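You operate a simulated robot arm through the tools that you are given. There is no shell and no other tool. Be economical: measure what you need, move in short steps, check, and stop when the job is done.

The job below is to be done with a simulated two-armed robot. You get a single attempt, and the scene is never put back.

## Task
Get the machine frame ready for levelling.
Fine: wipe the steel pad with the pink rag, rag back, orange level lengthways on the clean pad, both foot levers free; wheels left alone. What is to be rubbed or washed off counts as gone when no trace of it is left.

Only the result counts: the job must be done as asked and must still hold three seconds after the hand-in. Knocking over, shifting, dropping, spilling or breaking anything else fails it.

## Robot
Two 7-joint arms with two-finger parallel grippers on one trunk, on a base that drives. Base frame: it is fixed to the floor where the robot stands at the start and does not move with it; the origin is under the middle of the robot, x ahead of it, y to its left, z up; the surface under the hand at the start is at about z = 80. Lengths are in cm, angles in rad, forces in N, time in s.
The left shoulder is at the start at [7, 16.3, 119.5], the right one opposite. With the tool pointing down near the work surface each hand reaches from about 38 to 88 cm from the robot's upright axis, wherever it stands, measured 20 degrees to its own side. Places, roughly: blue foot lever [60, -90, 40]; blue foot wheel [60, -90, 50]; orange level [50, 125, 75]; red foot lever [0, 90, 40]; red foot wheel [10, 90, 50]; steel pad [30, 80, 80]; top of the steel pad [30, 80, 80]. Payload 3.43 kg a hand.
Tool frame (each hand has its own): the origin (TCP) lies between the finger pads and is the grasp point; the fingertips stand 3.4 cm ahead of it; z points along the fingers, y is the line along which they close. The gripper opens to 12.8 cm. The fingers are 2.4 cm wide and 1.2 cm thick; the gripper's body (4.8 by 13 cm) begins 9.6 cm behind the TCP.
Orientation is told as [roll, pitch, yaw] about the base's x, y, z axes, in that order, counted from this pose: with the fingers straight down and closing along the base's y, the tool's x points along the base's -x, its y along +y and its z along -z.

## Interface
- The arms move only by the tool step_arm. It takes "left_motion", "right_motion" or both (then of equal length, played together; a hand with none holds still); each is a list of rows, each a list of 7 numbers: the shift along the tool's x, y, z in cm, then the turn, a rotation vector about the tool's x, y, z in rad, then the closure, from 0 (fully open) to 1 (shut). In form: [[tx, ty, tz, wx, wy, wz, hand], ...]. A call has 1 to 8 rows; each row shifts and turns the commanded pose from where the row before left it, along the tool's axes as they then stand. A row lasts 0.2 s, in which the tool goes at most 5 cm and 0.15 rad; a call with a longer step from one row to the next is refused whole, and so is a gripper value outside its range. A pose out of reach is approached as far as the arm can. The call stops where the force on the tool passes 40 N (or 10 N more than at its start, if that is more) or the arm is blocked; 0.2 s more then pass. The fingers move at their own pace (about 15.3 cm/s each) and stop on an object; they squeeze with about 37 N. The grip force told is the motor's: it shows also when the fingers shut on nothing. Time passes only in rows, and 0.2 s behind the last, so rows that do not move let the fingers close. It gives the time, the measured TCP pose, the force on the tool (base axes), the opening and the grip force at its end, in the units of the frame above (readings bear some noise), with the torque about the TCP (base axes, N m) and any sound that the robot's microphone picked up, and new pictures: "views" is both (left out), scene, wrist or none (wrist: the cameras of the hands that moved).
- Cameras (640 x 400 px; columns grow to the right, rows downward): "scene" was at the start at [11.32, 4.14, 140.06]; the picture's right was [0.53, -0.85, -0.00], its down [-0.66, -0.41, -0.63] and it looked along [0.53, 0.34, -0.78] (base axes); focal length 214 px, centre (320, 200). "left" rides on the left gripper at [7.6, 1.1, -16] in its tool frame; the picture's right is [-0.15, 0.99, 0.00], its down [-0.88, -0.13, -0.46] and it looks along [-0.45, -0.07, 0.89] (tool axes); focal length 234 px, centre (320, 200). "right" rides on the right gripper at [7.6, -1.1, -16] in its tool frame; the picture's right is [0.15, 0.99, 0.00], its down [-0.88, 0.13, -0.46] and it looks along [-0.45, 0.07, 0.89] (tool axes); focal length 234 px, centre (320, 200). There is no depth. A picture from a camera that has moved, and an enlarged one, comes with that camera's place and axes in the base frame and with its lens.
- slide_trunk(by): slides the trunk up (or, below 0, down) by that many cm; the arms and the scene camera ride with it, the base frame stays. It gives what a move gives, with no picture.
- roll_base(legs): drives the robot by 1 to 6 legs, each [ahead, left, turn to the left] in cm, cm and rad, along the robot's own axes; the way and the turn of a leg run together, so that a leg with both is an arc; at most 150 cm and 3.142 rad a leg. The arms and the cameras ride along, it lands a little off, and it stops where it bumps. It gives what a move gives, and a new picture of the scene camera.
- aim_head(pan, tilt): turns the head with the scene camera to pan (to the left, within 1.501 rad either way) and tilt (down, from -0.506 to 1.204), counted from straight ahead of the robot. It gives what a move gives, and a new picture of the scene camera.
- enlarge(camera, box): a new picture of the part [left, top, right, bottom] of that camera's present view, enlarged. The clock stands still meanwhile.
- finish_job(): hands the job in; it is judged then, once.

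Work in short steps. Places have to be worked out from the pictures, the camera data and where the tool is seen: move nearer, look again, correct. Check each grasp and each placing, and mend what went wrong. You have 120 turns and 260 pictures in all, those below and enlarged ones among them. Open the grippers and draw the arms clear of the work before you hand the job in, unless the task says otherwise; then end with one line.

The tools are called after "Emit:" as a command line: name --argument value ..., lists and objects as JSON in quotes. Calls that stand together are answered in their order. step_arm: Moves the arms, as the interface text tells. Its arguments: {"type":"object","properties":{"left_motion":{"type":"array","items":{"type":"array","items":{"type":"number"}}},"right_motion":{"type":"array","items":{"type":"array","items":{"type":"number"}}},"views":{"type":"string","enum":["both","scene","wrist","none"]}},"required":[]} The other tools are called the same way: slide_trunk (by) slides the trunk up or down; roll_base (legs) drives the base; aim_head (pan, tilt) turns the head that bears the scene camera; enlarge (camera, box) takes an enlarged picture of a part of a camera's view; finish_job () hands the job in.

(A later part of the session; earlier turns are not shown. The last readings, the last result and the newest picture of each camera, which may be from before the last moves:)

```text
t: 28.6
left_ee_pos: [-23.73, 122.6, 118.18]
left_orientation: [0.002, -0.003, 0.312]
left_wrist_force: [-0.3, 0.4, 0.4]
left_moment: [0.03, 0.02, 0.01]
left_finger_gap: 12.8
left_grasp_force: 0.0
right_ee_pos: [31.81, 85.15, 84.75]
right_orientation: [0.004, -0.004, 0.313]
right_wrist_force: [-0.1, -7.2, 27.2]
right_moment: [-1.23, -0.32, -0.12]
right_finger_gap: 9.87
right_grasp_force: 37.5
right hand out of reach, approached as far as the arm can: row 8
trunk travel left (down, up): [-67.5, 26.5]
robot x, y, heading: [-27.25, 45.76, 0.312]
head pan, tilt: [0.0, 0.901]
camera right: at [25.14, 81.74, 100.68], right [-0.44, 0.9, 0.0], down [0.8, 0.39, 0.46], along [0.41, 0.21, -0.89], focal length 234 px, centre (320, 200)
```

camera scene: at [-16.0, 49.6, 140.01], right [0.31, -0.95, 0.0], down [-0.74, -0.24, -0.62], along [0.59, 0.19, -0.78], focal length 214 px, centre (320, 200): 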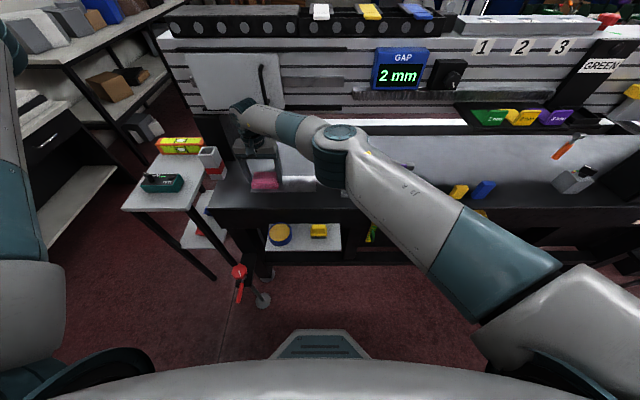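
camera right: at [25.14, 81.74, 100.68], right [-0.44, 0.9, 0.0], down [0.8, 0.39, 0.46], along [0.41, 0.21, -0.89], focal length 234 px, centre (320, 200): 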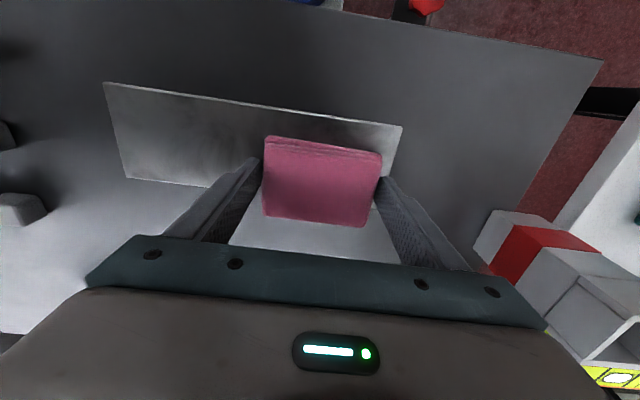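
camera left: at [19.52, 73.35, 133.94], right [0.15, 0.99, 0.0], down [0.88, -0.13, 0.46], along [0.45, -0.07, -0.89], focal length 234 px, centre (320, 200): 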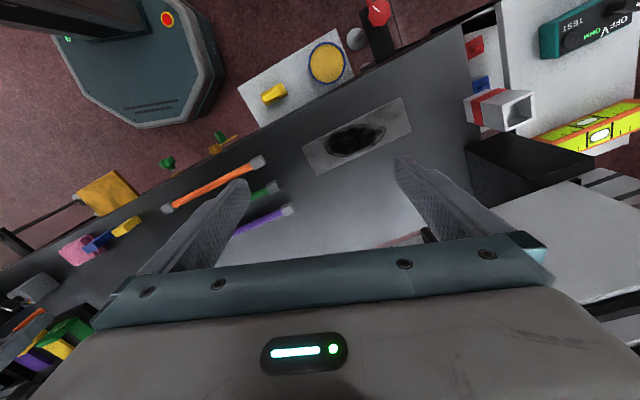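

Wipe back once more along the middle, then lift and inspect.

Emit:
step_arm --right_motion '[[0.6, 0, 0, 0, 0, 0, 1], [0, -2.2, 0, 0, 0, 0, 1], [0, -2.2, 0, 0, 0, 0, 1], [0, -2.2, 0, 0, 0, 0, 1], [0, -2.2, 0, 0, 0, 0, 1], [0, -2.2, 0, 0, 0, 0, 1], [0, -2.2, 0, 0, 0, 0, 1], [0, -2, 0, 0, 0, 0, 1]]' --views "none"

Emit:
step_arm --right_motion '[[0, 0, -3, 0, 0, 0, 1], [0, 0, -4, 0, 0, 0, 1], [0, -4, -2, 0, 0, 0, 1], [0, -4, 0, 0, 0, 0, 1], [0, -4, 0, 0, 0, 0, 1]]' --views "both"

Emit:
enlarge --camera "scene" --box '[240, 165, 336, 225]'

Emit:
enlarge --camera "right" --box '[320, 60, 640, 260]'

```text
t: 30.4
left_ee_pos: [-23.68, 122.73, 118.14]
left_orientation: [0.001, -0.002, 0.313]
left_wrist_force: [-0.3, -0.2, 0.5]
left_moment: [0.03, 0.02, 0.0]
left_finger_gap: 12.79
left_grasp_force: 0.0
right_ee_pos: [36.01, 70.28, 84.67]
right_orientation: [0.001, -0.003, 0.31]
right_wrist_force: [-2.5, 8.7, 26.3]
right_moment: [1.07, 0.29, -0.15]
right_finger_gap: 9.89
right_grasp_force: 37.4
trunk travel left (down, up): [-67.5, 26.5]
robot x, y, heading: [-27.64, 46.42, 0.314]
head pan, tilt: [0.0, 0.901]
```

```text
t: 31.6
left_ee_pos: [-23.43, 122.7, 118.1]
left_orientation: [0.002, -0.002, 0.312]
left_wrist_force: [-0.6, 0.6, -0.4]
left_moment: [0.05, 0.01, -0.03]
left_finger_gap: 12.8
left_grasp_force: 0.1
right_ee_pos: [40.07, 58.93, 93.52]
right_orientation: [0.002, 0.0, 0.313]
right_wrist_force: [-0.8, 0.3, -0.6]
right_moment: [0.01, -0.02, -0.03]
right_finger_gap: 9.88
right_grasp_force: 37.5
trunk travel left (down, up): [-67.5, 26.5]
robot x, y, heading: [-27.57, 45.71, 0.314]
head pan, tilt: [0.0, 0.901]
camera scene: at [-15.63, 49.75, 139.97], right [0.31, -0.95, 0.0], down [-0.75, -0.24, -0.62], along [0.59, 0.19, -0.78], focal length 214 px, centre (320, 200)
camera right: at [33.39, 55.58, 109.49], right [-0.44, 0.9, 0.0], down [0.8, 0.39, 0.46], along [0.41, 0.2, -0.89], focal length 234 px, centre (320, 200)
```

scene: 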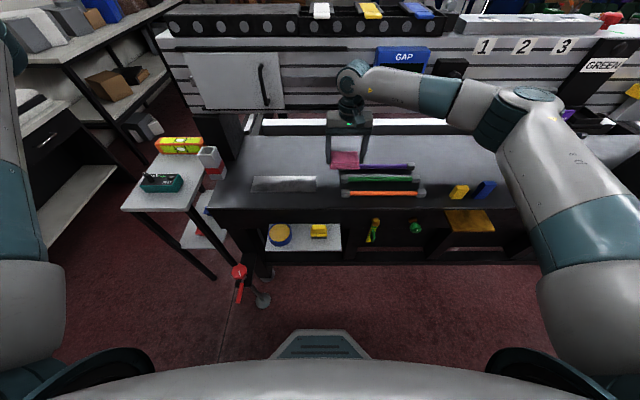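
right: 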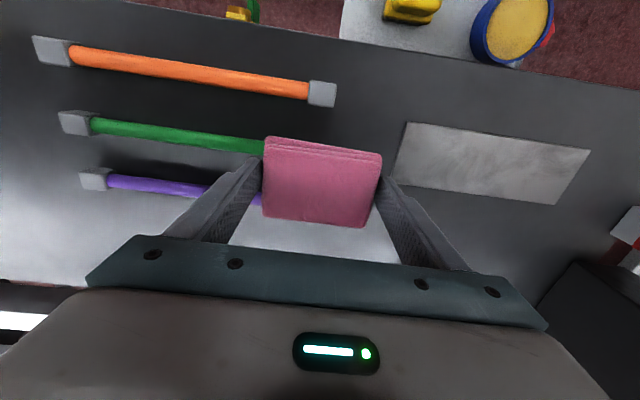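

```text
6.67 times, centred on (288, 195) of scene
camera zoom: at [-15.63, 49.75, 139.97], right [0.31, -0.95, 0.0], down [-0.75, -0.24, -0.62], along [0.59, 0.19, -0.78], focal length 1430 px, centre (533, 233)
```

zoom: 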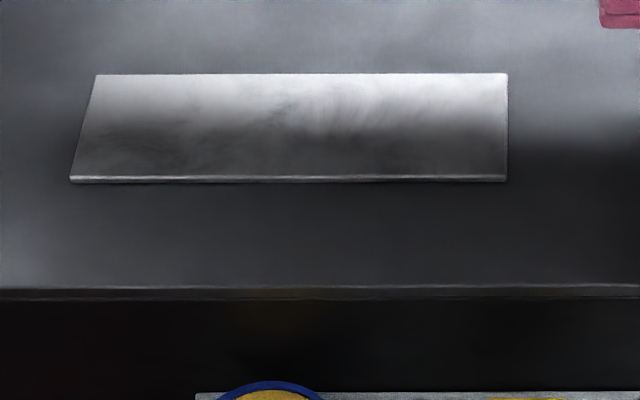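

```text
2.00 times, centred on (480, 160) of right
camera zoom: at [33.39, 55.58, 109.49], right [-0.44, 0.9, 0.0], down [0.8, 0.39, 0.46], along [0.41, 0.2, -0.89], focal length 468 px, centre (0, 280)
```

zoom: 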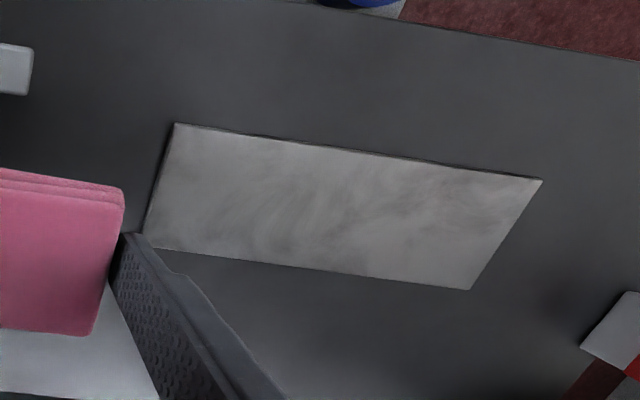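

The ring and blot are gone, and the remaining mottling looks like steel texture. One more pair of passes will tell whether it's residue.

Emit:
step_arm --right_motion '[[0.5, 4, 0, 0, 0, 0, 1], [0, 4, 0, 0, 0, 0, 1], [0, 4, 2, 0, 0, 0, 1], [0, 0, 4, 0, 0, 0, 1], [0, 0, 2.9, 0, 0, 0, 1]]' --views "none"

Emit:
step_arm --right_motion '[[0, 2.2, 0, 0, 0, 0, 1], [0, 2.2, 0, 0, 0, 0, 1], [0, 2.2, 0, 0, 0, 0, 1], [0, 2.2, 0, 0, 0, 0, 1], [0, 2.2, 0, 0, 0, 0, 1], [0, 2.2, 0, 0, 0, 0, 1], [0, 1.5, 0, 0, 0, 0, 1]]' --views "none"

Emit:
step_arm --right_motion '[[0.6, 0, 0, 0, 0, 0, 1], [0, -2.2, 0, 0, 0, 0, 1], [0, -2.2, 0, 0, 0, 0, 1], [0, -2.2, 0, 0, 0, 0, 1], [0, -2.2, 0, 0, 0, 0, 1], [0, -2.2, 0, 0, 0, 0, 1], [0, -2.2, 0, 0, 0, 0, 1], [0, -2, 0, 0, 0, 0, 1]]' --views "none"

Emit:
step_arm --right_motion '[[0, 0, -3, 0, 0, 0, 1], [0, 0, -4, 0, 0, 0, 1], [0, -4, -2, 0, 0, 0, 1], [0, -4, 0, 0, 0, 0, 1], [0, -4, 0, 0, 0, 0, 1]]' --views "none"

Emit:
enlarge --camera "scene" --box '[240, 165, 336, 225]'

Emit:
enlarge --camera "right" --box '[320, 60, 640, 260]'

```text
t: 32.8
left_ee_pos: [-23.53, 122.7, 118.11]
left_orientation: [0.001, 0.0, 0.311]
left_wrist_force: [-0.2, -0.6, -0.3]
left_moment: [0.0, 0.01, 0.02]
left_finger_gap: 12.81
left_grasp_force: 0.1
right_ee_pos: [35.97, 70.57, 84.55]
right_orientation: [0.001, -0.003, 0.31]
right_wrist_force: [4.3, -2.6, 9.2]
right_moment: [-0.11, 0.11, 0.1]
right_finger_gap: 9.9
right_grasp_force: 36.9
trunk travel left (down, up): [-67.5, 26.5]
robot x, y, heading: [-27.17, 46.02, 0.312]
head pan, tilt: [0.0, 0.901]
```

```text
t: 34.4
left_ee_pos: [-23.6, 122.82, 117.99]
left_orientation: [0.0, 0.0, 0.313]
left_wrist_force: [0.6, -0.1, 0.2]
left_moment: [0.0, -0.01, -0.02]
left_finger_gap: 12.81
left_grasp_force: 0.0
right_ee_pos: [31.16, 84.42, 84.68]
right_orientation: [-0.001, 0.001, 0.313]
right_wrist_force: [-0.6, -2.1, 7.7]
right_moment: [-0.06, -0.18, -0.09]
right_finger_gap: 9.88
right_grasp_force: 37.4
trunk travel left (down, up): [-67.5, 26.5]
robot x, y, heading: [-27.65, 45.71, 0.313]
head pan, tilt: [0.0, 0.901]
```

```text
t: 36.2
left_ee_pos: [-23.58, 122.83, 118.05]
left_orientation: [0.0, -0.003, 0.312]
left_wrist_force: [0.7, 0.3, 0.2]
left_moment: [-0.01, -0.01, 0.0]
left_finger_gap: 12.79
left_grasp_force: 0.0
right_ee_pos: [35.29, 69.6, 84.56]
right_orientation: [0.001, -0.002, 0.312]
right_wrist_force: [0.0, 3.7, 17.9]
right_moment: [0.24, 0.27, -0.1]
right_finger_gap: 9.9
right_grasp_force: 36.7
trunk travel left (down, up): [-67.5, 26.5]
robot x, y, heading: [-27.36, 45.7, 0.318]
head pan, tilt: [0.0, 0.901]
```

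```text
t: 37.4
left_ee_pos: [-23.54, 122.78, 118.12]
left_orientation: [0.001, -0.001, 0.313]
left_wrist_force: [0.2, -1.3, 0.2]
left_moment: [0.01, 0.01, 0.0]
left_finger_gap: 12.77
left_grasp_force: 0.1
right_ee_pos: [39.02, 58.28, 93.79]
right_orientation: [0.001, -0.001, 0.312]
right_wrist_force: [0.2, 0.0, -0.8]
right_moment: [0.0, -0.02, 0.03]
right_finger_gap: 9.88
right_grasp_force: 37.5
trunk travel left (down, up): [-67.5, 26.5]
robot x, y, heading: [-27.79, 46.05, 0.313]
head pan, tilt: [0.0, 0.901]
```

```text
6.67 times, centred on (288, 195) of scene
camera zoom: at [-15.62, 49.75, 139.97], right [0.31, -0.95, 0.0], down [-0.75, -0.24, -0.62], along [0.59, 0.19, -0.78], focal length 1430 px, centre (533, 233)
```

zoom: 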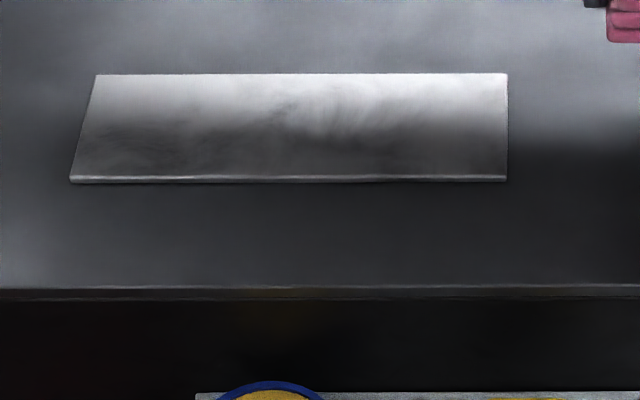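

```text
2.00 times, centred on (480, 160) of right
camera zoom: at [32.18, 54.87, 109.72], right [-0.44, 0.9, 0.0], down [0.8, 0.39, 0.46], along [0.41, 0.2, -0.89], focal length 468 px, centre (0, 280)
```

zoom: 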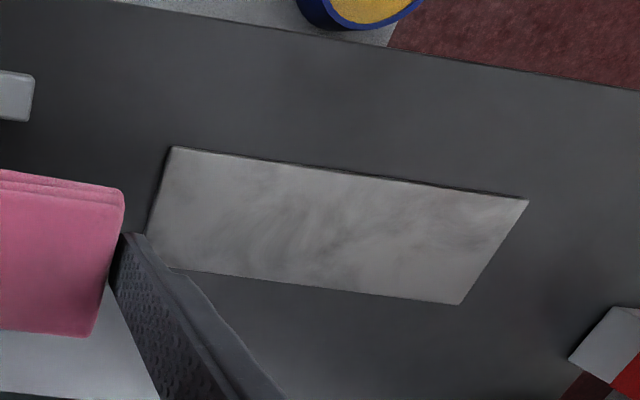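

Unchanged, so that's the steel's own texture: the pad is clean and hasn't shifted. Now drive 40 cm right to return the rag.

Emit:
roll_base --legs '[[0, -40, 0]]'

```text
t: 39.4
left_ee_pos: [-13.94, 93.51, 118.2]
left_orientation: [0.003, 0.004, 0.313]
left_wrist_force: [-1.5, -1.2, 0.2]
left_moment: [0.1, -0.01, 0.0]
left_finger_gap: 12.78
left_grasp_force: 0.0
right_ee_pos: [48.18, 30.11, 93.83]
right_orientation: [0.02, -0.004, 0.329]
right_wrist_force: [0.8, 12.4, -1.1]
right_moment: [-1.23, 0.09, 0.34]
right_finger_gap: 9.88
right_grasp_force: 37.1
trunk travel left (down, up): [-67.5, 26.5]
robot x, y, heading: [-18.09, 16.92, 0.317]
head pan, tilt: [0.0, 0.901]
stopped in leg 1: the force on the tool passed its limit at 76 N (the readings are from after the stop); the commanded pose is now the measured one
camera scene: at [-6.0, 20.48, 139.96], right [0.31, -0.95, 0.0], down [-0.75, -0.24, -0.62], along [0.59, 0.19, -0.78], focal length 214 px, centre (320, 200)
```

scene: 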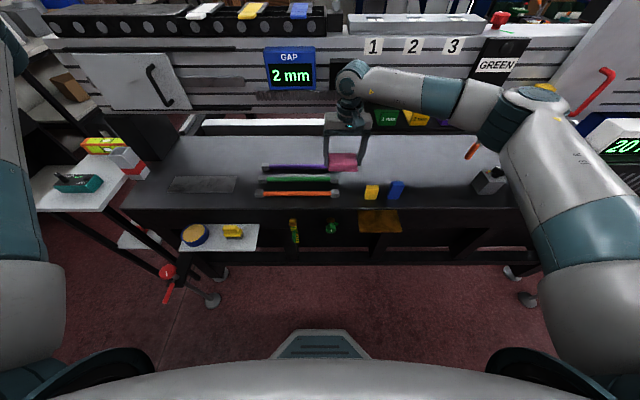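

The hand bumped the gauge-box tray. I look closely before moving.

Emit:
enlarge --camera "scene" --box '[300, 90, 460, 190]'

Emit:
enlarge --camera "right" --box '[0, 0, 640, 399]'

```text
4.00 times, centred on (380, 140) of scene
camera zoom: at [-6.0, 20.48, 139.96], right [0.31, -0.95, 0.0], down [-0.75, -0.24, -0.62], along [0.59, 0.19, -0.78], focal length 858 px, centre (80, 440)
```

zoom: 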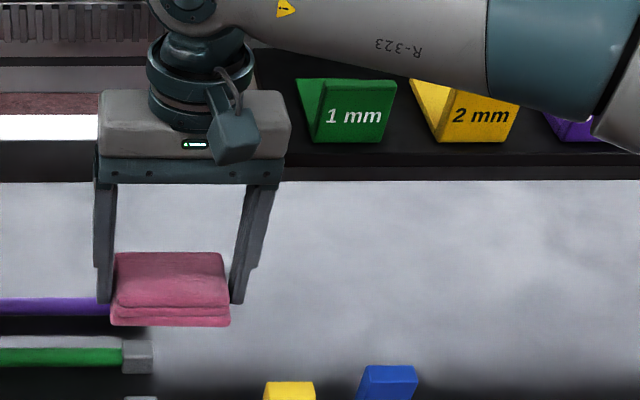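

```text
1.00 times, centred on (320, 200) of right (not enlarged: the box is as wide or as high as the picture)
camera zoom: at [41.39, 26.32, 109.72], right [-0.46, 0.89, 0.02], down [0.79, 0.4, 0.46], along [0.4, 0.23, -0.89], focal length 234 px, centre (320, 200)
```

zoom: 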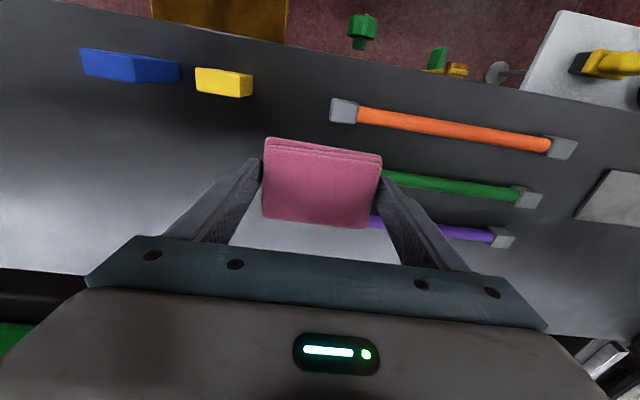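

Forces and torques place the contact at the far right corner of the gripper body, about z≈104, against the box tray. Nothing looks displaced. I move left, then towards me and up, before going on.

Emit:
step_arm --right_motion '[[0, 1.5, 0, 0, 0, 0, 1], [2, 0, 0, 0, 0, 0, 1], [4, 0, 0, 0, 0, 0, 1], [4, 0, -2, 0, 0, 0, 1]]' --views "none"

Emit:
enlarge --camera "scene" --box '[300, 70, 500, 195]'

```text
t: 40.4
left_ee_pos: [-14.14, 93.61, 118.04]
left_orientation: [-0.001, 0.0, 0.313]
left_wrist_force: [-0.5, 0.4, -0.1]
left_moment: [-0.01, -0.02, -0.01]
left_finger_gap: 12.8
left_grasp_force: 0.0
right_ee_pos: [38.14, 28.29, 95.83]
right_orientation: [0.014, -0.005, 0.324]
right_wrist_force: [0.2, 1.2, -1.1]
right_moment: [0.01, -0.02, 0.02]
right_finger_gap: 9.9
right_grasp_force: 37.1
trunk travel left (down, up): [-67.5, 26.5]
robot x, y, heading: [-18.07, 16.75, 0.319]
head pan, tilt: [0.0, 0.901]
```

```text
3.20 times, centred on (400, 132) of scene
camera zoom: at [-6.29, 20.78, 139.97], right [0.31, -0.95, 0.0], down [-0.75, -0.24, -0.62], along [0.59, 0.19, -0.78], focal length 686 px, centre (64, 416)
```

zoom: 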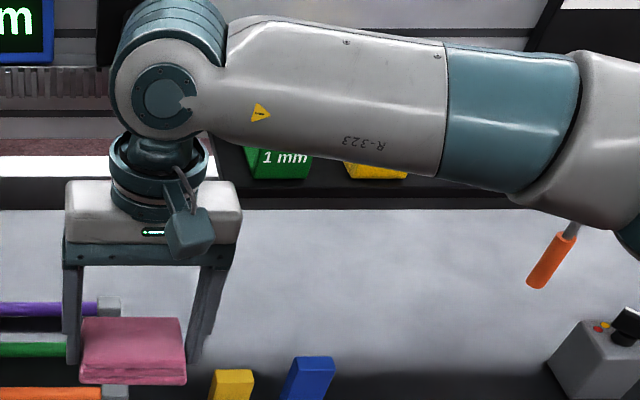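

Clear. Now move the hand 31 cm along the bench to over the rag's home, staying near the front.

Emit:
step_arm --right_motion '[[0, -4.5, 0, 0, 0, 0, 1], [0, -4.5, 0, 0, 0, 0, 1], [0, -4.5, 0, 0, 0, 0, 1], [0, -4.5, 0, 0, 0, 0, 1], [0, -4.5, 0, 0, 0, 0, 1], [0, -4.5, 0, 0, 0, 0, 1], [-2.5, -4, 0, 0, 0, 0, 1], [-2, 0, 0, 0.014, 0, 0, 1]]' --views "both"

```text
t: 42.2
left_ee_pos: [-14.15, 93.98, 117.96]
left_orientation: [0.001, 0.003, 0.312]
left_wrist_force: [0.1, 0.8, -0.4]
left_moment: [-0.03, -0.02, -0.01]
left_finger_gap: 12.81
left_grasp_force: 0.1
right_ee_pos: [52.46, 0.25, 95.5]
right_orientation: [-0.002, -0.004, 0.326]
right_wrist_force: [-0.8, -0.2, -0.1]
right_moment: [-0.04, 0.03, -0.05]
right_finger_gap: 9.86
right_grasp_force: 37.2
trunk travel left (down, up): [-67.5, 26.5]
robot x, y, heading: [-17.79, 16.59, 0.315]
head pan, tilt: [0.0, 0.901]
camera scene: at [-6.11, 21.01, 139.95], right [0.31, -0.95, 0.0], down [-0.75, -0.24, -0.62], along [0.59, 0.19, -0.78], focal length 214 px, centre (320, 200)
camera right: at [45.66, -3.16, 111.38], right [-0.46, 0.89, 0.0], down [0.79, 0.41, 0.46], along [0.41, 0.21, -0.89], focal length 234 px, centre (320, 200)
```

scene: 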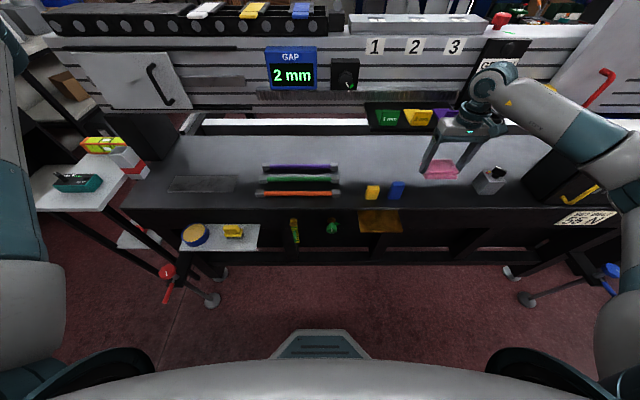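
right: 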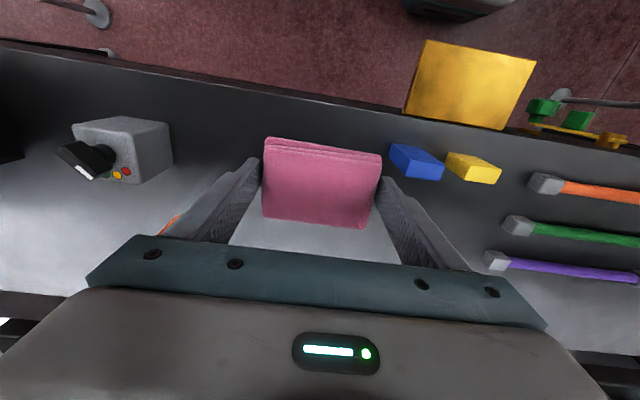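

Over the home spot; descend onto the bench.

Emit:
step_arm --right_motion '[[0.4, 0.1, 4, 0, 0, -0.01, 1], [0, 0, 4, 0, 0, 0, 1], [0, 0, 2, 0, 0, 0, 1], [0, 0, 0.7, 0, 0, 0, 1], [0, 0, 0.3, 0, 0, 0, 1], [0, 0, 0.2, 0, 0, 0, 1]]' --views "none"

```text
t: 43.6
left_ee_pos: [-14.13, 93.8, 118.06]
left_orientation: [0.001, 0.001, 0.312]
left_wrist_force: [0.7, -0.3, 0.6]
left_moment: [0.05, -0.02, -0.05]
left_finger_gap: 12.79
left_grasp_force: 0.1
right_ee_pos: [52.06, 0.25, 84.45]
right_orientation: [0.002, -0.004, 0.337]
right_wrist_force: [0.3, 0.5, -0.3]
right_moment: [-0.01, 0.02, -0.01]
right_finger_gap: 9.9
right_grasp_force: 36.8
trunk travel left (down, up): [-67.5, 26.5]
robot x, y, heading: [-17.85, 16.71, 0.314]
head pan, tilt: [0.0, 0.901]
```

Yaw correction went the wrong way; fix it and lower until contact.

Emit:
step_arm --right_motion '[[0, 0, 0, 0, 0, 0.022, 1], [0, 0, 0.2, 0, 0, 0, 1], [0, 0, 0.1, 0, 0, 0, 1]]' --views "none"

```text
t: 44.4
left_ee_pos: [-14.25, 93.91, 117.99]
left_orientation: [0.001, 0.0, 0.313]
left_wrist_force: [0.3, -0.5, -0.6]
left_moment: [0.0, -0.01, 0.0]
left_finger_gap: 12.82
left_grasp_force: 0.0
right_ee_pos: [51.94, 0.34, 84.07]
right_orientation: [-0.001, -0.004, 0.313]
right_wrist_force: [-0.2, -0.9, 6.9]
right_moment: [-0.02, 0.22, 0.03]
right_finger_gap: 9.91
right_grasp_force: 36.6
trunk travel left (down, up): [-67.5, 26.5]
robot x, y, heading: [-18.02, 17.18, 0.317]
head pan, tilt: [0.0, 0.901]
```

Light contact (7 N). Release and lift straight up.

Emit:
step_arm --right_motion '[[0, 0, 0, 0, 0, 0, 0.5], [0, 0, 0, 0, 0, 0, 0], [0, 0, 0, 0, 0, 0, 0], [0, 0, -3, 0, 0, 0, 0], [0, 0, -4, 0, 0, 0, 0], [0, 0, -4, 0, 0, 0, 0]]' --views "both"

Emit:
aim_head --pan -0.6 --tilt 0.8

Emit:
enlarge --camera "scene" --box '[200, 100, 520, 300]'

```text
t: 45.8
left_ee_pos: [-14.1, 93.9, 117.95]
left_orientation: [0.0, -0.001, 0.315]
left_wrist_force: [-0.5, -0.1, -0.3]
left_moment: [0.0, 0.01, 0.06]
left_finger_gap: 12.8
left_grasp_force: 0.1
right_ee_pos: [51.92, 0.28, 95.17]
right_orientation: [0.0, -0.004, 0.315]
right_wrist_force: [-0.6, -0.8, 0.0]
right_moment: [-0.02, -0.01, 0.01]
right_finger_gap: 12.82
right_grasp_force: 0.1
trunk travel left (down, up): [-67.5, 26.5]
robot x, y, heading: [-17.7, 17.12, 0.311]
head pan, tilt: [0.0, 0.901]
camera scene: at [-6.23, 20.88, 139.96], right [0.31, -0.95, 0.0], down [-0.75, -0.24, -0.62], along [0.59, 0.19, -0.78], focal length 214 px, centre (320, 200)
camera right: at [45.05, -2.99, 111.18], right [-0.44, 0.9, 0.0], down [0.8, 0.4, 0.46], along [0.41, 0.2, -0.89], focal length 234 px, centre (320, 200)
```

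scene: 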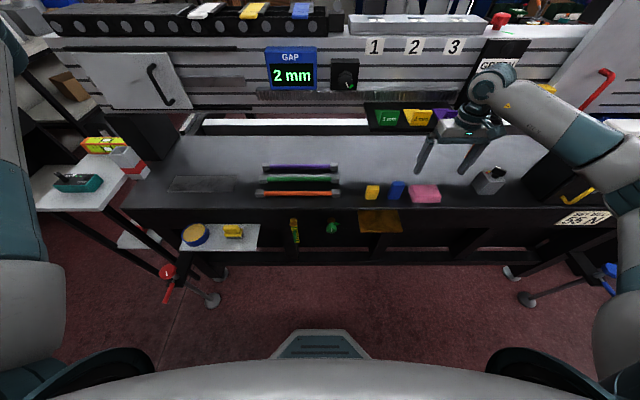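
right: 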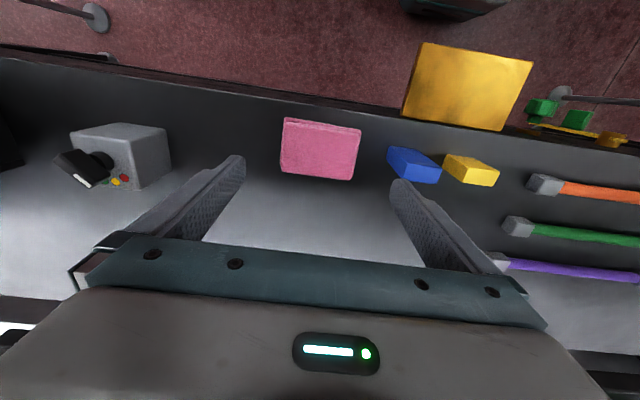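

```text
t: 46.8
left_ee_pos: [-14.07, 93.95, 118.03]
left_orientation: [0.0, 0.003, 0.314]
left_wrist_force: [0.4, 0.3, -0.3]
left_moment: [0.0, -0.01, -0.04]
left_finger_gap: 12.8
left_grasp_force: 0.0
right_ee_pos: [52.0, 0.42, 95.17]
right_orientation: [0.0, -0.003, 0.315]
right_wrist_force: [0.1, 0.0, -0.6]
right_moment: [0.01, 0.01, 0.0]
right_finger_gap: 12.8
right_grasp_force: 0.0
trunk travel left (down, up): [-67.5, 26.5]
robot x, y, heading: [-18.02, 16.82, 0.313]
head pan, tilt: [-0.6, 0.799]
camera scene: at [-5.63, 16.25, 140.75], right [-0.28, -0.96, 0.0], down [-0.69, 0.2, -0.7], along [0.67, -0.2, -0.72], focal length 214 px, centre (320, 200)
```

scene: 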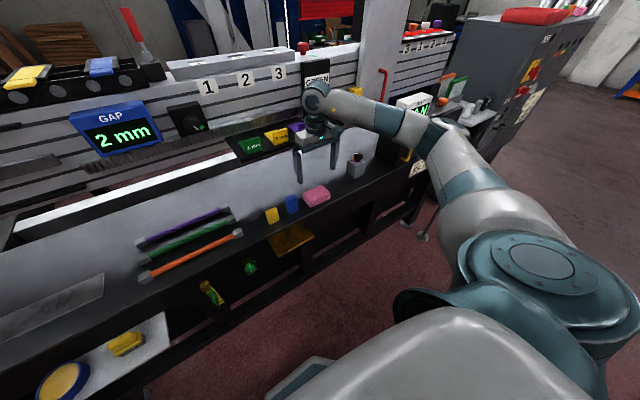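

```text
2.00 times, centred on (360, 200) of scene
camera zoom: at [-5.63, 16.25, 140.75], right [-0.28, -0.96, 0.0], down [-0.69, 0.2, -0.7], along [0.67, -0.2, -0.72], focal length 429 px, centre (240, 200)
```

zoom: 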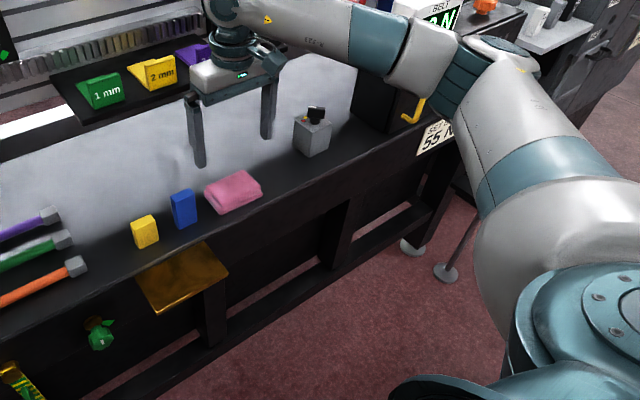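

Rag is back where it was. Next the foot levers: I tuck the right hand up and towards me, then drive right towards the blue foot.

Emit:
step_arm --right_motion '[[2, 0, -3, 0, 0, 0, 0], [3, 0, -3, 0, 0, 0, 0], [3, 0, -3, 0, 0, 0, 0], [3, 0, -3, 0, 0, 0, 0]]' --views "none"

Emit:
roll_base --legs '[[0, -65, 0]]'

Emit:
aim_head --pan -0.4 --tilt 1.0

```text
t: 47.8
left_ee_pos: [-14.19, 93.74, 118.14]
left_orientation: [0.0, 0.0, 0.31]
left_wrist_force: [-0.3, 0.5, 0.0]
left_moment: [0.02, -0.03, -0.04]
left_finger_gap: 12.82
left_grasp_force: 0.1
right_ee_pos: [41.49, -3.21, 107.12]
right_orientation: [-0.001, -0.002, 0.314]
right_wrist_force: [-0.5, 0.2, 0.1]
right_moment: [0.03, -0.04, -0.02]
right_finger_gap: 12.82
right_grasp_force: 0.0
trunk travel left (down, up): [-67.5, 26.5]
robot x, y, heading: [-17.84, 16.67, 0.316]
head pan, tilt: [-0.6, 0.799]
```

```text
t: 51.4
left_ee_pos: [5.5, 32.78, 117.94]
left_orientation: [0.0, 0.003, 0.317]
left_wrist_force: [-0.4, 0.6, 0.5]
left_moment: [-0.01, -0.03, 0.0]
left_finger_gap: 12.8
left_grasp_force: 0.1
right_ee_pos: [61.65, -63.98, 107.14]
right_orientation: [-0.002, -0.004, 0.318]
right_wrist_force: [0.6, 0.4, 0.2]
right_moment: [-0.03, -0.01, 0.0]
right_finger_gap: 12.79
right_grasp_force: 0.0
trunk travel left (down, up): [-67.5, 26.5]
robot x, y, heading: [2.07, -44.38, 0.315]
head pan, tilt: [-0.6, 0.799]
camera scene: at [14.25, -44.78, 140.75], right [-0.28, -0.96, 0.0], down [-0.69, 0.2, -0.7], along [0.67, -0.2, -0.72], focal length 214 px, centre (320, 200)
```

scene: 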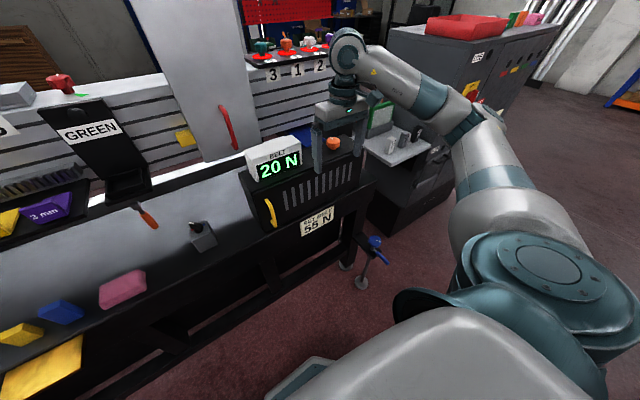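

```text
t: 52.1
left_ee_pos: [5.56, 32.76, 117.98]
left_orientation: [-0.001, 0.001, 0.314]
left_wrist_force: [-0.3, -0.3, -0.2]
left_moment: [-0.03, 0.02, 0.01]
left_finger_gap: 12.8
left_grasp_force: 0.0
right_ee_pos: [61.44, -64.06, 107.03]
right_orientation: [0.0, -0.003, 0.319]
right_wrist_force: [-0.1, 0.2, 0.1]
right_moment: [-0.02, 0.02, 0.01]
right_finger_gap: 12.78
right_grasp_force: 0.2
trunk travel left (down, up): [-67.5, 26.5]
robot x, y, heading: [1.95, -44.51, 0.321]
head pan, tilt: [-0.4, 1.0]
camera scene: at [13.47, -43.15, 139.24], right [-0.08, -1.0, 0.0], down [-0.84, 0.07, -0.54], along [0.54, -0.05, -0.84], focal length 214 px, centre (320, 200)
```

scene: 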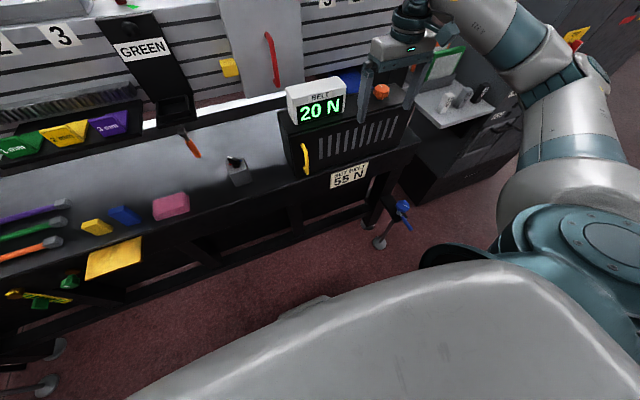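

The blue foot is in view; enlarge it.

Emit:
enlarge --camera "scene" --box '[340, 180, 440, 255]'

Emit:
enlarge --camera "right" --box '[0, 0, 640, 399]'

```text
5.33 times, centred on (390, 218) of scene
camera zoom: at [13.47, -43.15, 139.24], right [-0.08, -1.0, 0.0], down [-0.84, 0.07, -0.54], along [0.54, -0.05, -0.84], focal length 1144 px, centre (-53, 107)
```

zoom: 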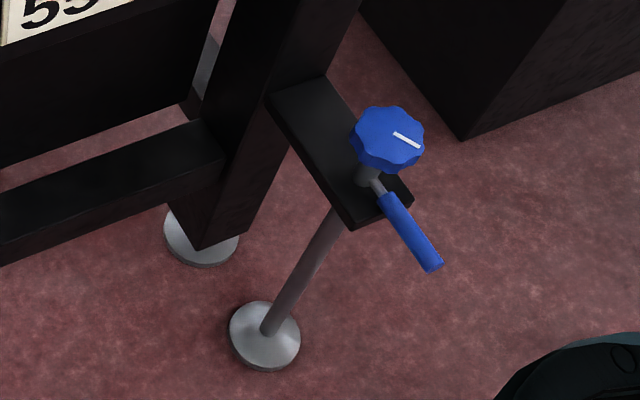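

```text
1.00 times, centred on (320, 200) of right (not enlarged: the box is as wide or as high as the picture)
camera zoom: at [54.69, -67.47, 122.95], right [-0.45, 0.89, 0.0], down [0.79, 0.4, 0.46], along [0.41, 0.2, -0.89], focal length 234 px, centre (320, 200)
```

zoom: 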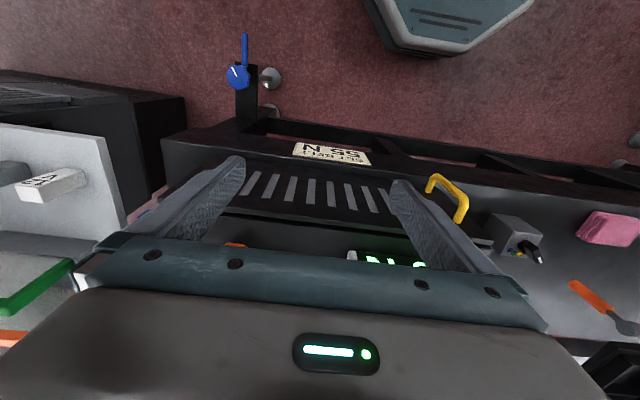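

The lever sits under the wheel, pointing out towards me, hub near [64, -88]. I drive a bit further right, then lower the trunk to look and reach.

Emit:
roll_base --legs '[[-6, -25, 0]]'

Emit:
slide_trunk --by -25

Emit:
aim_head --pan -0.6 --tilt 1.0

Emit:
enlarge --camera "right" --box '[0, 0, 640, 399]'

```text
t: 54.0
left_ee_pos: [7.88, 6.88, 117.99]
left_orientation: [0.0, 0.002, 0.313]
left_wrist_force: [-0.8, -0.3, 0.4]
left_moment: [0.01, 0.01, 0.0]
left_finger_gap: 12.8
left_grasp_force: 0.1
right_ee_pos: [63.65, -90.08, 106.9]
right_orientation: [-0.001, -0.003, 0.317]
right_wrist_force: [-0.1, -0.4, -0.7]
right_moment: [0.03, 0.01, -0.05]
right_finger_gap: 12.8
right_grasp_force: 0.1
trunk travel left (down, up): [-67.5, 26.5]
robot x, y, heading: [4.04, -70.12, 0.31]
head pan, tilt: [-0.4, 1.0]
camera scene: at [15.61, -69.06, 139.24], right [-0.09, -1.0, 0.0], down [-0.84, 0.07, -0.54], along [0.54, -0.05, -0.84], focal length 214 px, centre (320, 200)
```

scene: 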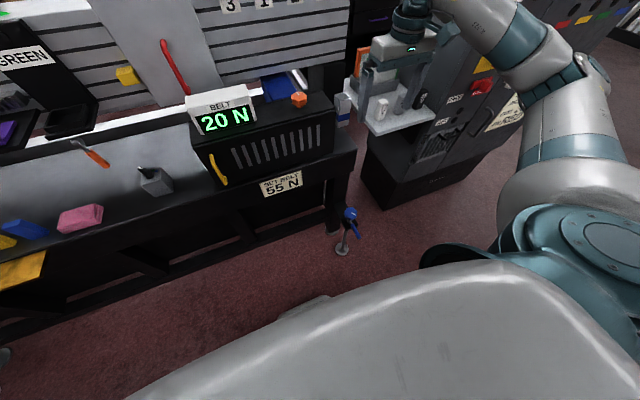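

```text
t: 56.6
left_ee_pos: [7.75, 6.74, 92.99]
left_orientation: [0.0, 0.002, 0.315]
left_wrist_force: [-0.1, 0.3, 0.0]
left_moment: [-0.05, -0.01, 0.01]
left_finger_gap: 12.81
left_grasp_force: 0.0
right_ee_pos: [63.59, -90.14, 81.96]
right_orientation: [-0.001, -0.001, 0.315]
right_wrist_force: [-0.1, 0.4, 0.5]
right_moment: [0.03, 0.03, 0.0]
right_finger_gap: 12.79
right_grasp_force: 0.1
trunk travel left (down, up): [-42.5, 51.5]
robot x, y, heading: [4.08, -70.16, 0.311]
head pan, tilt: [-0.4, 1.0]
```

```text
t: 57.3
left_ee_pos: [7.93, 6.72, 92.97]
left_orientation: [-0.001, 0.002, 0.314]
left_wrist_force: [-0.2, -0.1, -0.3]
left_moment: [0.02, -0.03, 0.01]
left_finger_gap: 12.81
left_grasp_force: 0.1
right_ee_pos: [63.56, -90.15, 81.96]
right_orientation: [-0.001, -0.003, 0.317]
right_wrist_force: [0.2, 0.1, 0.2]
right_moment: [0.02, 0.02, 0.0]
right_finger_gap: 12.8
right_grasp_force: 0.1
trunk travel left (down, up): [-42.5, 51.5]
robot x, y, heading: [3.88, -70.11, 0.317]
head pan, tilt: [-0.6, 1.0]
camera scene: at [15.37, -70.48, 114.24], right [-0.28, -0.96, 0.0], down [-0.81, 0.24, -0.54], along [0.52, -0.15, -0.84], focal length 214 px, centre (320, 200)
```

scene: 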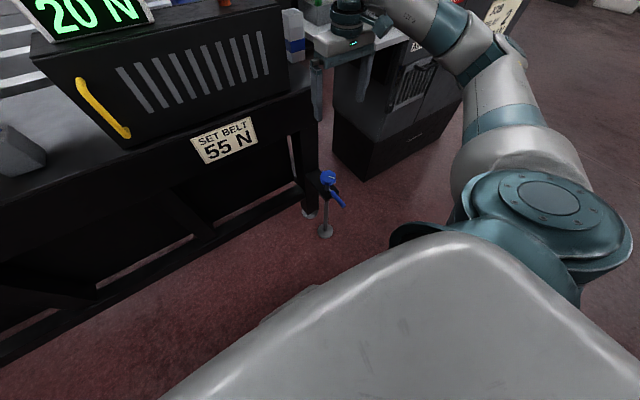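

```text
1.00 times, centred on (320, 200) of right (not enlarged: the box is as wide or as high as the picture)
camera zoom: at [56.8, -93.51, 97.96], right [-0.45, 0.9, 0.0], down [0.8, 0.4, 0.46], along [0.41, 0.2, -0.89], focal length 234 px, centre (320, 200)
```

zoom: 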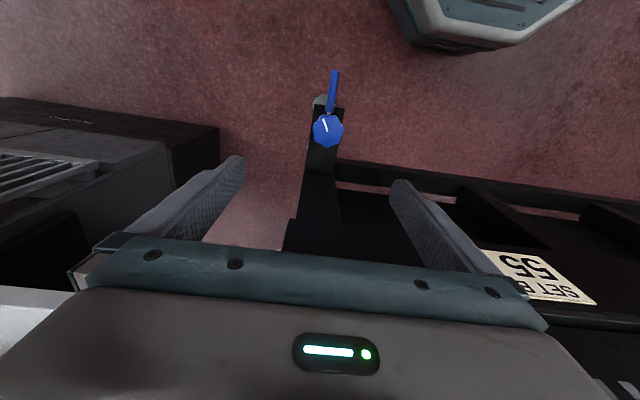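

Enlarge the blue foot in both cameras.

Emit:
enlarge --camera "right" --box '[270, 50, 390, 125]'

Emit:
enlarge --camera "scene" --box '[290, 160, 370, 210]'

```text
5.33 times, centred on (330, 88) of right
camera zoom: at [56.8, -93.51, 97.96], right [-0.45, 0.9, 0.0], down [0.8, 0.4, 0.46], along [0.41, 0.2, -0.89], focal length 1249 px, centre (267, 800)
```

zoom: 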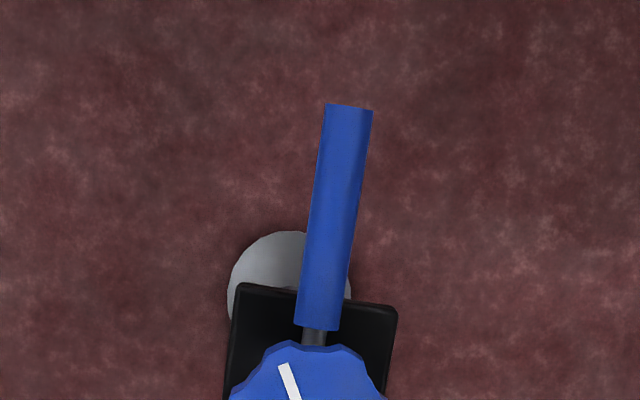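

```text
8.00 times, centred on (330, 185) of scene
camera zoom: at [15.37, -70.48, 114.24], right [-0.28, -0.96, 0.0], down [-0.81, 0.24, -0.54], along [0.52, -0.15, -0.84], focal length 1716 px, centre (240, 320)
```

zoom: 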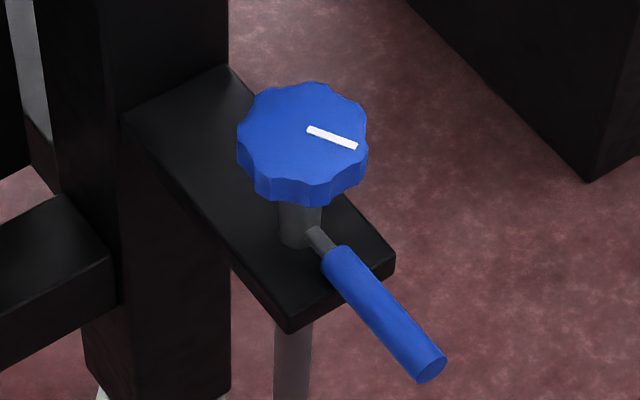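

Triangulating: wheel at [64, -88, 50]; lever end at [53.7, -91.2, 43.6], pointing straight out from the bench, as does the red one, so both presumably are locked. I move the right hand over the lever with fingers half closed, and lower the trunk.

Emit:
step_arm --right_motion '[[3.5, 1, 0, 0, 0, 0, 0.68], [3.4, 1, 0, 0, 0, 0, 0.68], [0, 0, 0, 0, 0, 0, 0.68]]' --views "none"

Emit:
slide_trunk --by -25

Emit:
step_arm --right_motion '[[0, 0, 0, 0, 0, 0, 0.68]]' --views "both"

Emit:
enlarge --camera "scene" --box '[260, 100, 420, 200]'

```text
t: 58.1
left_ee_pos: [7.87, 6.81, 93.03]
left_orientation: [0.002, 0.002, 0.314]
left_wrist_force: [-0.6, 0.7, 0.2]
left_moment: [0.03, 0.0, 0.01]
left_finger_gap: 12.81
left_grasp_force: 0.0
right_ee_pos: [56.3, -90.53, 81.86]
right_orientation: [-0.001, -0.002, 0.314]
right_wrist_force: [0.5, 0.2, -0.5]
right_moment: [0.01, 0.0, 0.0]
right_finger_gap: 4.09
right_grasp_force: 0.1
trunk travel left (down, up): [-42.5, 51.5]
robot x, y, heading: [4.05, -70.18, 0.317]
head pan, tilt: [-0.6, 1.0]
```

```text
t: 60.7
left_ee_pos: [7.84, 6.84, 68.05]
left_orientation: [-0.001, 0.001, 0.315]
left_wrist_force: [-0.5, -0.1, 0.7]
left_moment: [0.03, -0.01, 0.0]
left_finger_gap: 12.81
left_grasp_force: 0.0
right_ee_pos: [56.29, -90.6, 56.93]
right_orientation: [0.0, -0.003, 0.315]
right_wrist_force: [0.8, -0.8, -0.5]
right_moment: [0.01, -0.01, 0.01]
right_finger_gap: 4.08
right_grasp_force: 0.1
trunk travel left (down, up): [-17.5, 76.5]
robot x, y, heading: [3.87, -70.3, 0.32]
head pan, tilt: [-0.6, 1.0]
```

```text
t: 61.1
left_ee_pos: [7.81, 6.78, 67.91]
left_orientation: [0.001, 0.001, 0.313]
left_wrist_force: [0.4, -1.0, -0.3]
left_moment: [-0.01, 0.01, 0.03]
left_finger_gap: 12.8
left_grasp_force: 0.0
right_ee_pos: [56.35, -90.51, 56.99]
right_orientation: [0.0, -0.003, 0.316]
right_wrist_force: [0.5, -0.3, 0.4]
right_moment: [0.0, 0.01, -0.01]
right_finger_gap: 4.09
right_grasp_force: 0.1
trunk travel left (down, up): [-17.5, 76.5]
robot x, y, heading: [3.85, -70.09, 0.316]
head pan, tilt: [-0.6, 1.0]
camera scene: at [15.36, -70.49, 89.24], right [-0.28, -0.96, 0.0], down [-0.81, 0.24, -0.54], along [0.52, -0.15, -0.84], focal length 214 px, centre (320, 200)
camera right: at [49.56, -93.89, 72.85], right [-0.45, 0.9, 0.0], down [0.8, 0.4, 0.46], along [0.41, 0.2, -0.89], focal length 234 px, centre (320, 200)
```

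scene: 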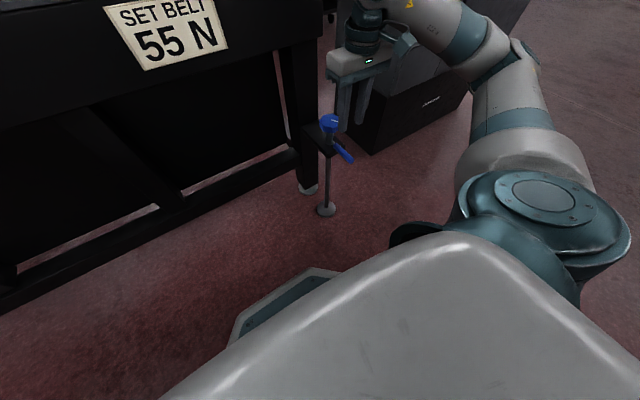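
right: 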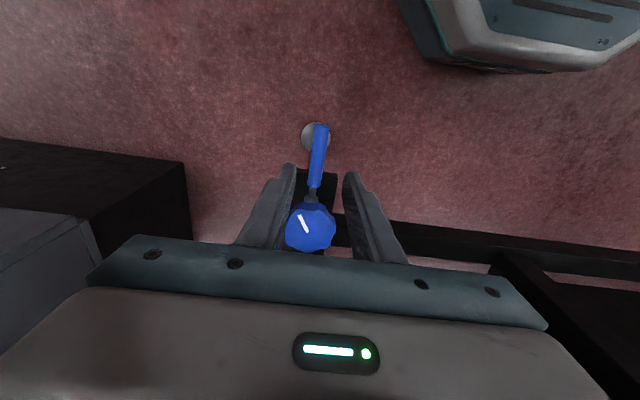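

```text
4.00 times, centred on (340, 150) of scene
camera zoom: at [15.36, -70.49, 89.24], right [-0.28, -0.96, 0.0], down [-0.81, 0.24, -0.54], along [0.52, -0.15, -0.84], focal length 858 px, centre (240, 400)
```

zoom: 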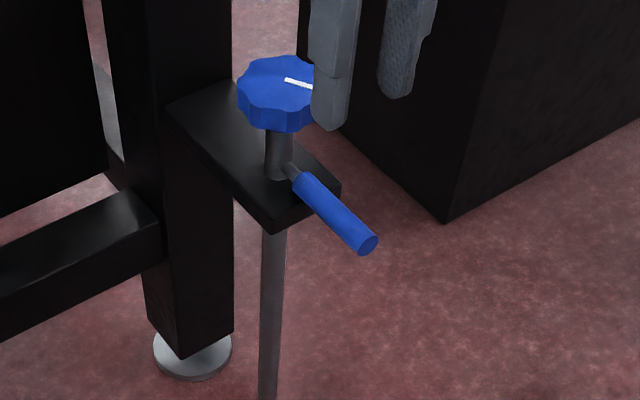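

The lever runs between the finger lines. Descend 12 cm to straddle it.

Emit:
step_arm --right_motion '[[0.4, 0, 4, 0, 0, 0, 0.68], [0, 0, 4, 0, 0, 0, 0.68], [0, 0, 3, 0, 0, 0, 0.68], [0, 0, 1, 0, 0, 0, 0.68]]' --views "both"

Emit:
enlarge --camera "scene" --box '[260, 100, 420, 200]'

```text
t: 62.1
left_ee_pos: [7.83, 6.69, 67.94]
left_orientation: [-0.001, 0.002, 0.314]
left_wrist_force: [-0.1, 0.1, 0.3]
left_moment: [-0.04, 0.01, 0.02]
left_finger_gap: 12.8
left_grasp_force: 0.0
right_ee_pos: [56.02, -90.61, 44.9]
right_orientation: [0.0, -0.002, 0.316]
right_wrist_force: [-0.2, -0.7, 0.5]
right_moment: [0.03, 0.0, -0.03]
right_finger_gap: 4.09
right_grasp_force: 0.0
trunk travel left (down, up): [-17.5, 76.5]
robot x, y, heading: [3.95, -69.66, 0.312]
head pan, tilt: [-0.6, 1.0]
camera scene: at [15.36, -70.5, 89.24], right [-0.28, -0.96, 0.0], down [-0.81, 0.24, -0.54], along [0.52, -0.15, -0.84], focal length 214 px, centre (320, 200)
camera right: at [49.16, -93.98, 60.84], right [-0.45, 0.9, 0.0], down [0.79, 0.4, 0.46], along [0.41, 0.2, -0.89], focal length 234 px, centre (320, 200)
```

scene: 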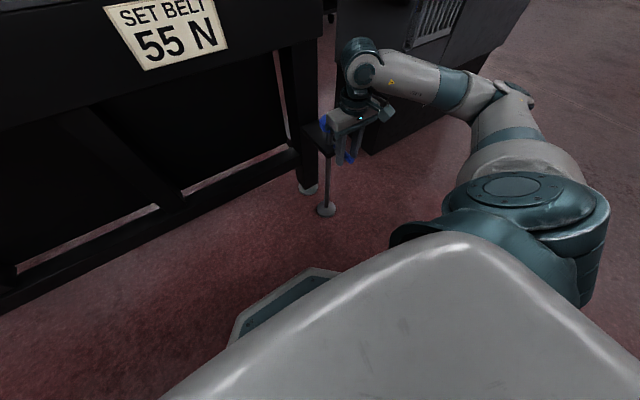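
right: 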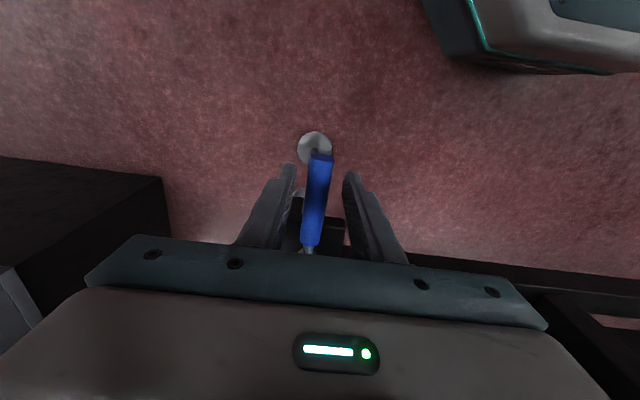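

```text
4.00 times, centred on (340, 150) of scene
camera zoom: at [15.36, -70.5, 89.24], right [-0.28, -0.96, 0.0], down [-0.81, 0.24, -0.54], along [0.52, -0.15, -0.84], focal length 858 px, centre (240, 400)
```

zoom: 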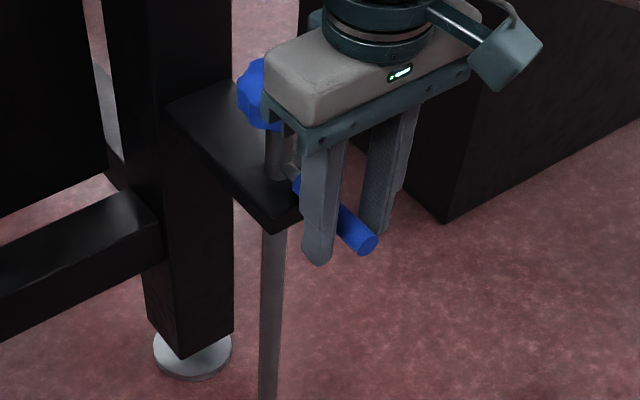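

Lever is between the fingers. Try turning to the right (counter-clockwise from above, the loosening way).

Emit:
step_arm --right_motion '[[0, -1, 0, 0, 0, 0, 0.68], [0, -1, 0, 0, 0, 0, 0.68], [0, -1, 0, 0, 0, 0, 0.68]]' --views "wrist"

```text
t: 62.9
left_ee_pos: [7.68, 6.93, 67.92]
left_orientation: [-0.002, 0.001, 0.316]
left_wrist_force: [-0.4, 0.2, -0.5]
left_moment: [-0.03, 0.02, 0.01]
left_finger_gap: 12.8
left_grasp_force: 0.1
right_ee_pos: [56.79, -93.04, 44.93]
right_orientation: [0.007, -0.002, 0.326]
right_wrist_force: [-19.5, 33.5, 0.9]
right_moment: [0.62, 0.33, 0.48]
right_finger_gap: 6.23
right_grasp_force: 19.4
trunk travel left (down, up): [-17.5, 76.5]
robot x, y, heading: [3.85, -70.28, 0.316]
head pan, tilt: [-0.6, 1.0]
camera right: at [50.0, -96.51, 60.87], right [-0.45, 0.89, 0.01], down [0.79, 0.4, 0.46], along [0.41, 0.21, -0.89], focal length 234 px, centre (320, 200)
```

right: 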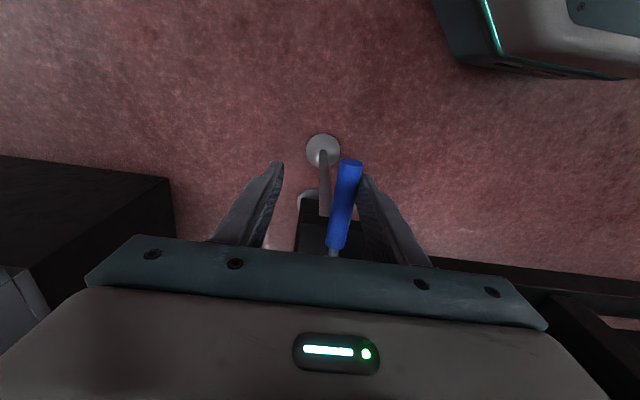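

It resists at ~39 N that way. Go back and try the other way.

Emit:
step_arm --right_motion '[[0, 1.5, 0, 0, 0, 0, 0.68], [0, 1.5, 0, 0, 0, 0, 0.68], [0, 1, 0, 0, 0, 0, 0.68], [0, 1, 0, 0, 0, 0, 0.68], [0, 1, 0, 0, 0, 0, 0.68]]' --views "wrist"

```text
t: 64.1
left_ee_pos: [7.92, 6.7, 67.95]
left_orientation: [0.0, 0.003, 0.315]
left_wrist_force: [-0.7, -1.1, 0.4]
left_moment: [-0.02, 0.02, 0.02]
left_finger_gap: 12.78
left_grasp_force: 0.1
right_ee_pos: [55.19, -87.85, 44.83]
right_orientation: [-0.001, -0.004, 0.315]
right_wrist_force: [0.2, -0.3, 0.9]
right_moment: [-0.02, 0.01, -0.01]
right_finger_gap: 4.08
right_grasp_force: 0.0
trunk travel left (down, up): [-17.5, 76.5]
robot x, y, heading: [4.26, -70.34, 0.316]
head pan, tilt: [-0.6, 1.0]
camera right: at [48.34, -91.14, 60.81], right [-0.45, 0.9, 0.0], down [0.8, 0.4, 0.46], along [0.41, 0.2, -0.89], focal length 234 px, centre (320, 200)
```

right: 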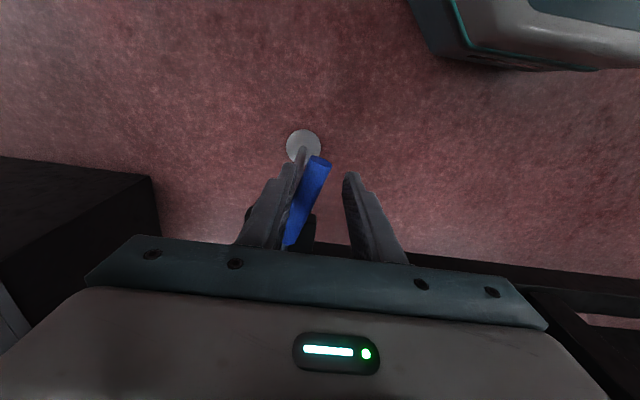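

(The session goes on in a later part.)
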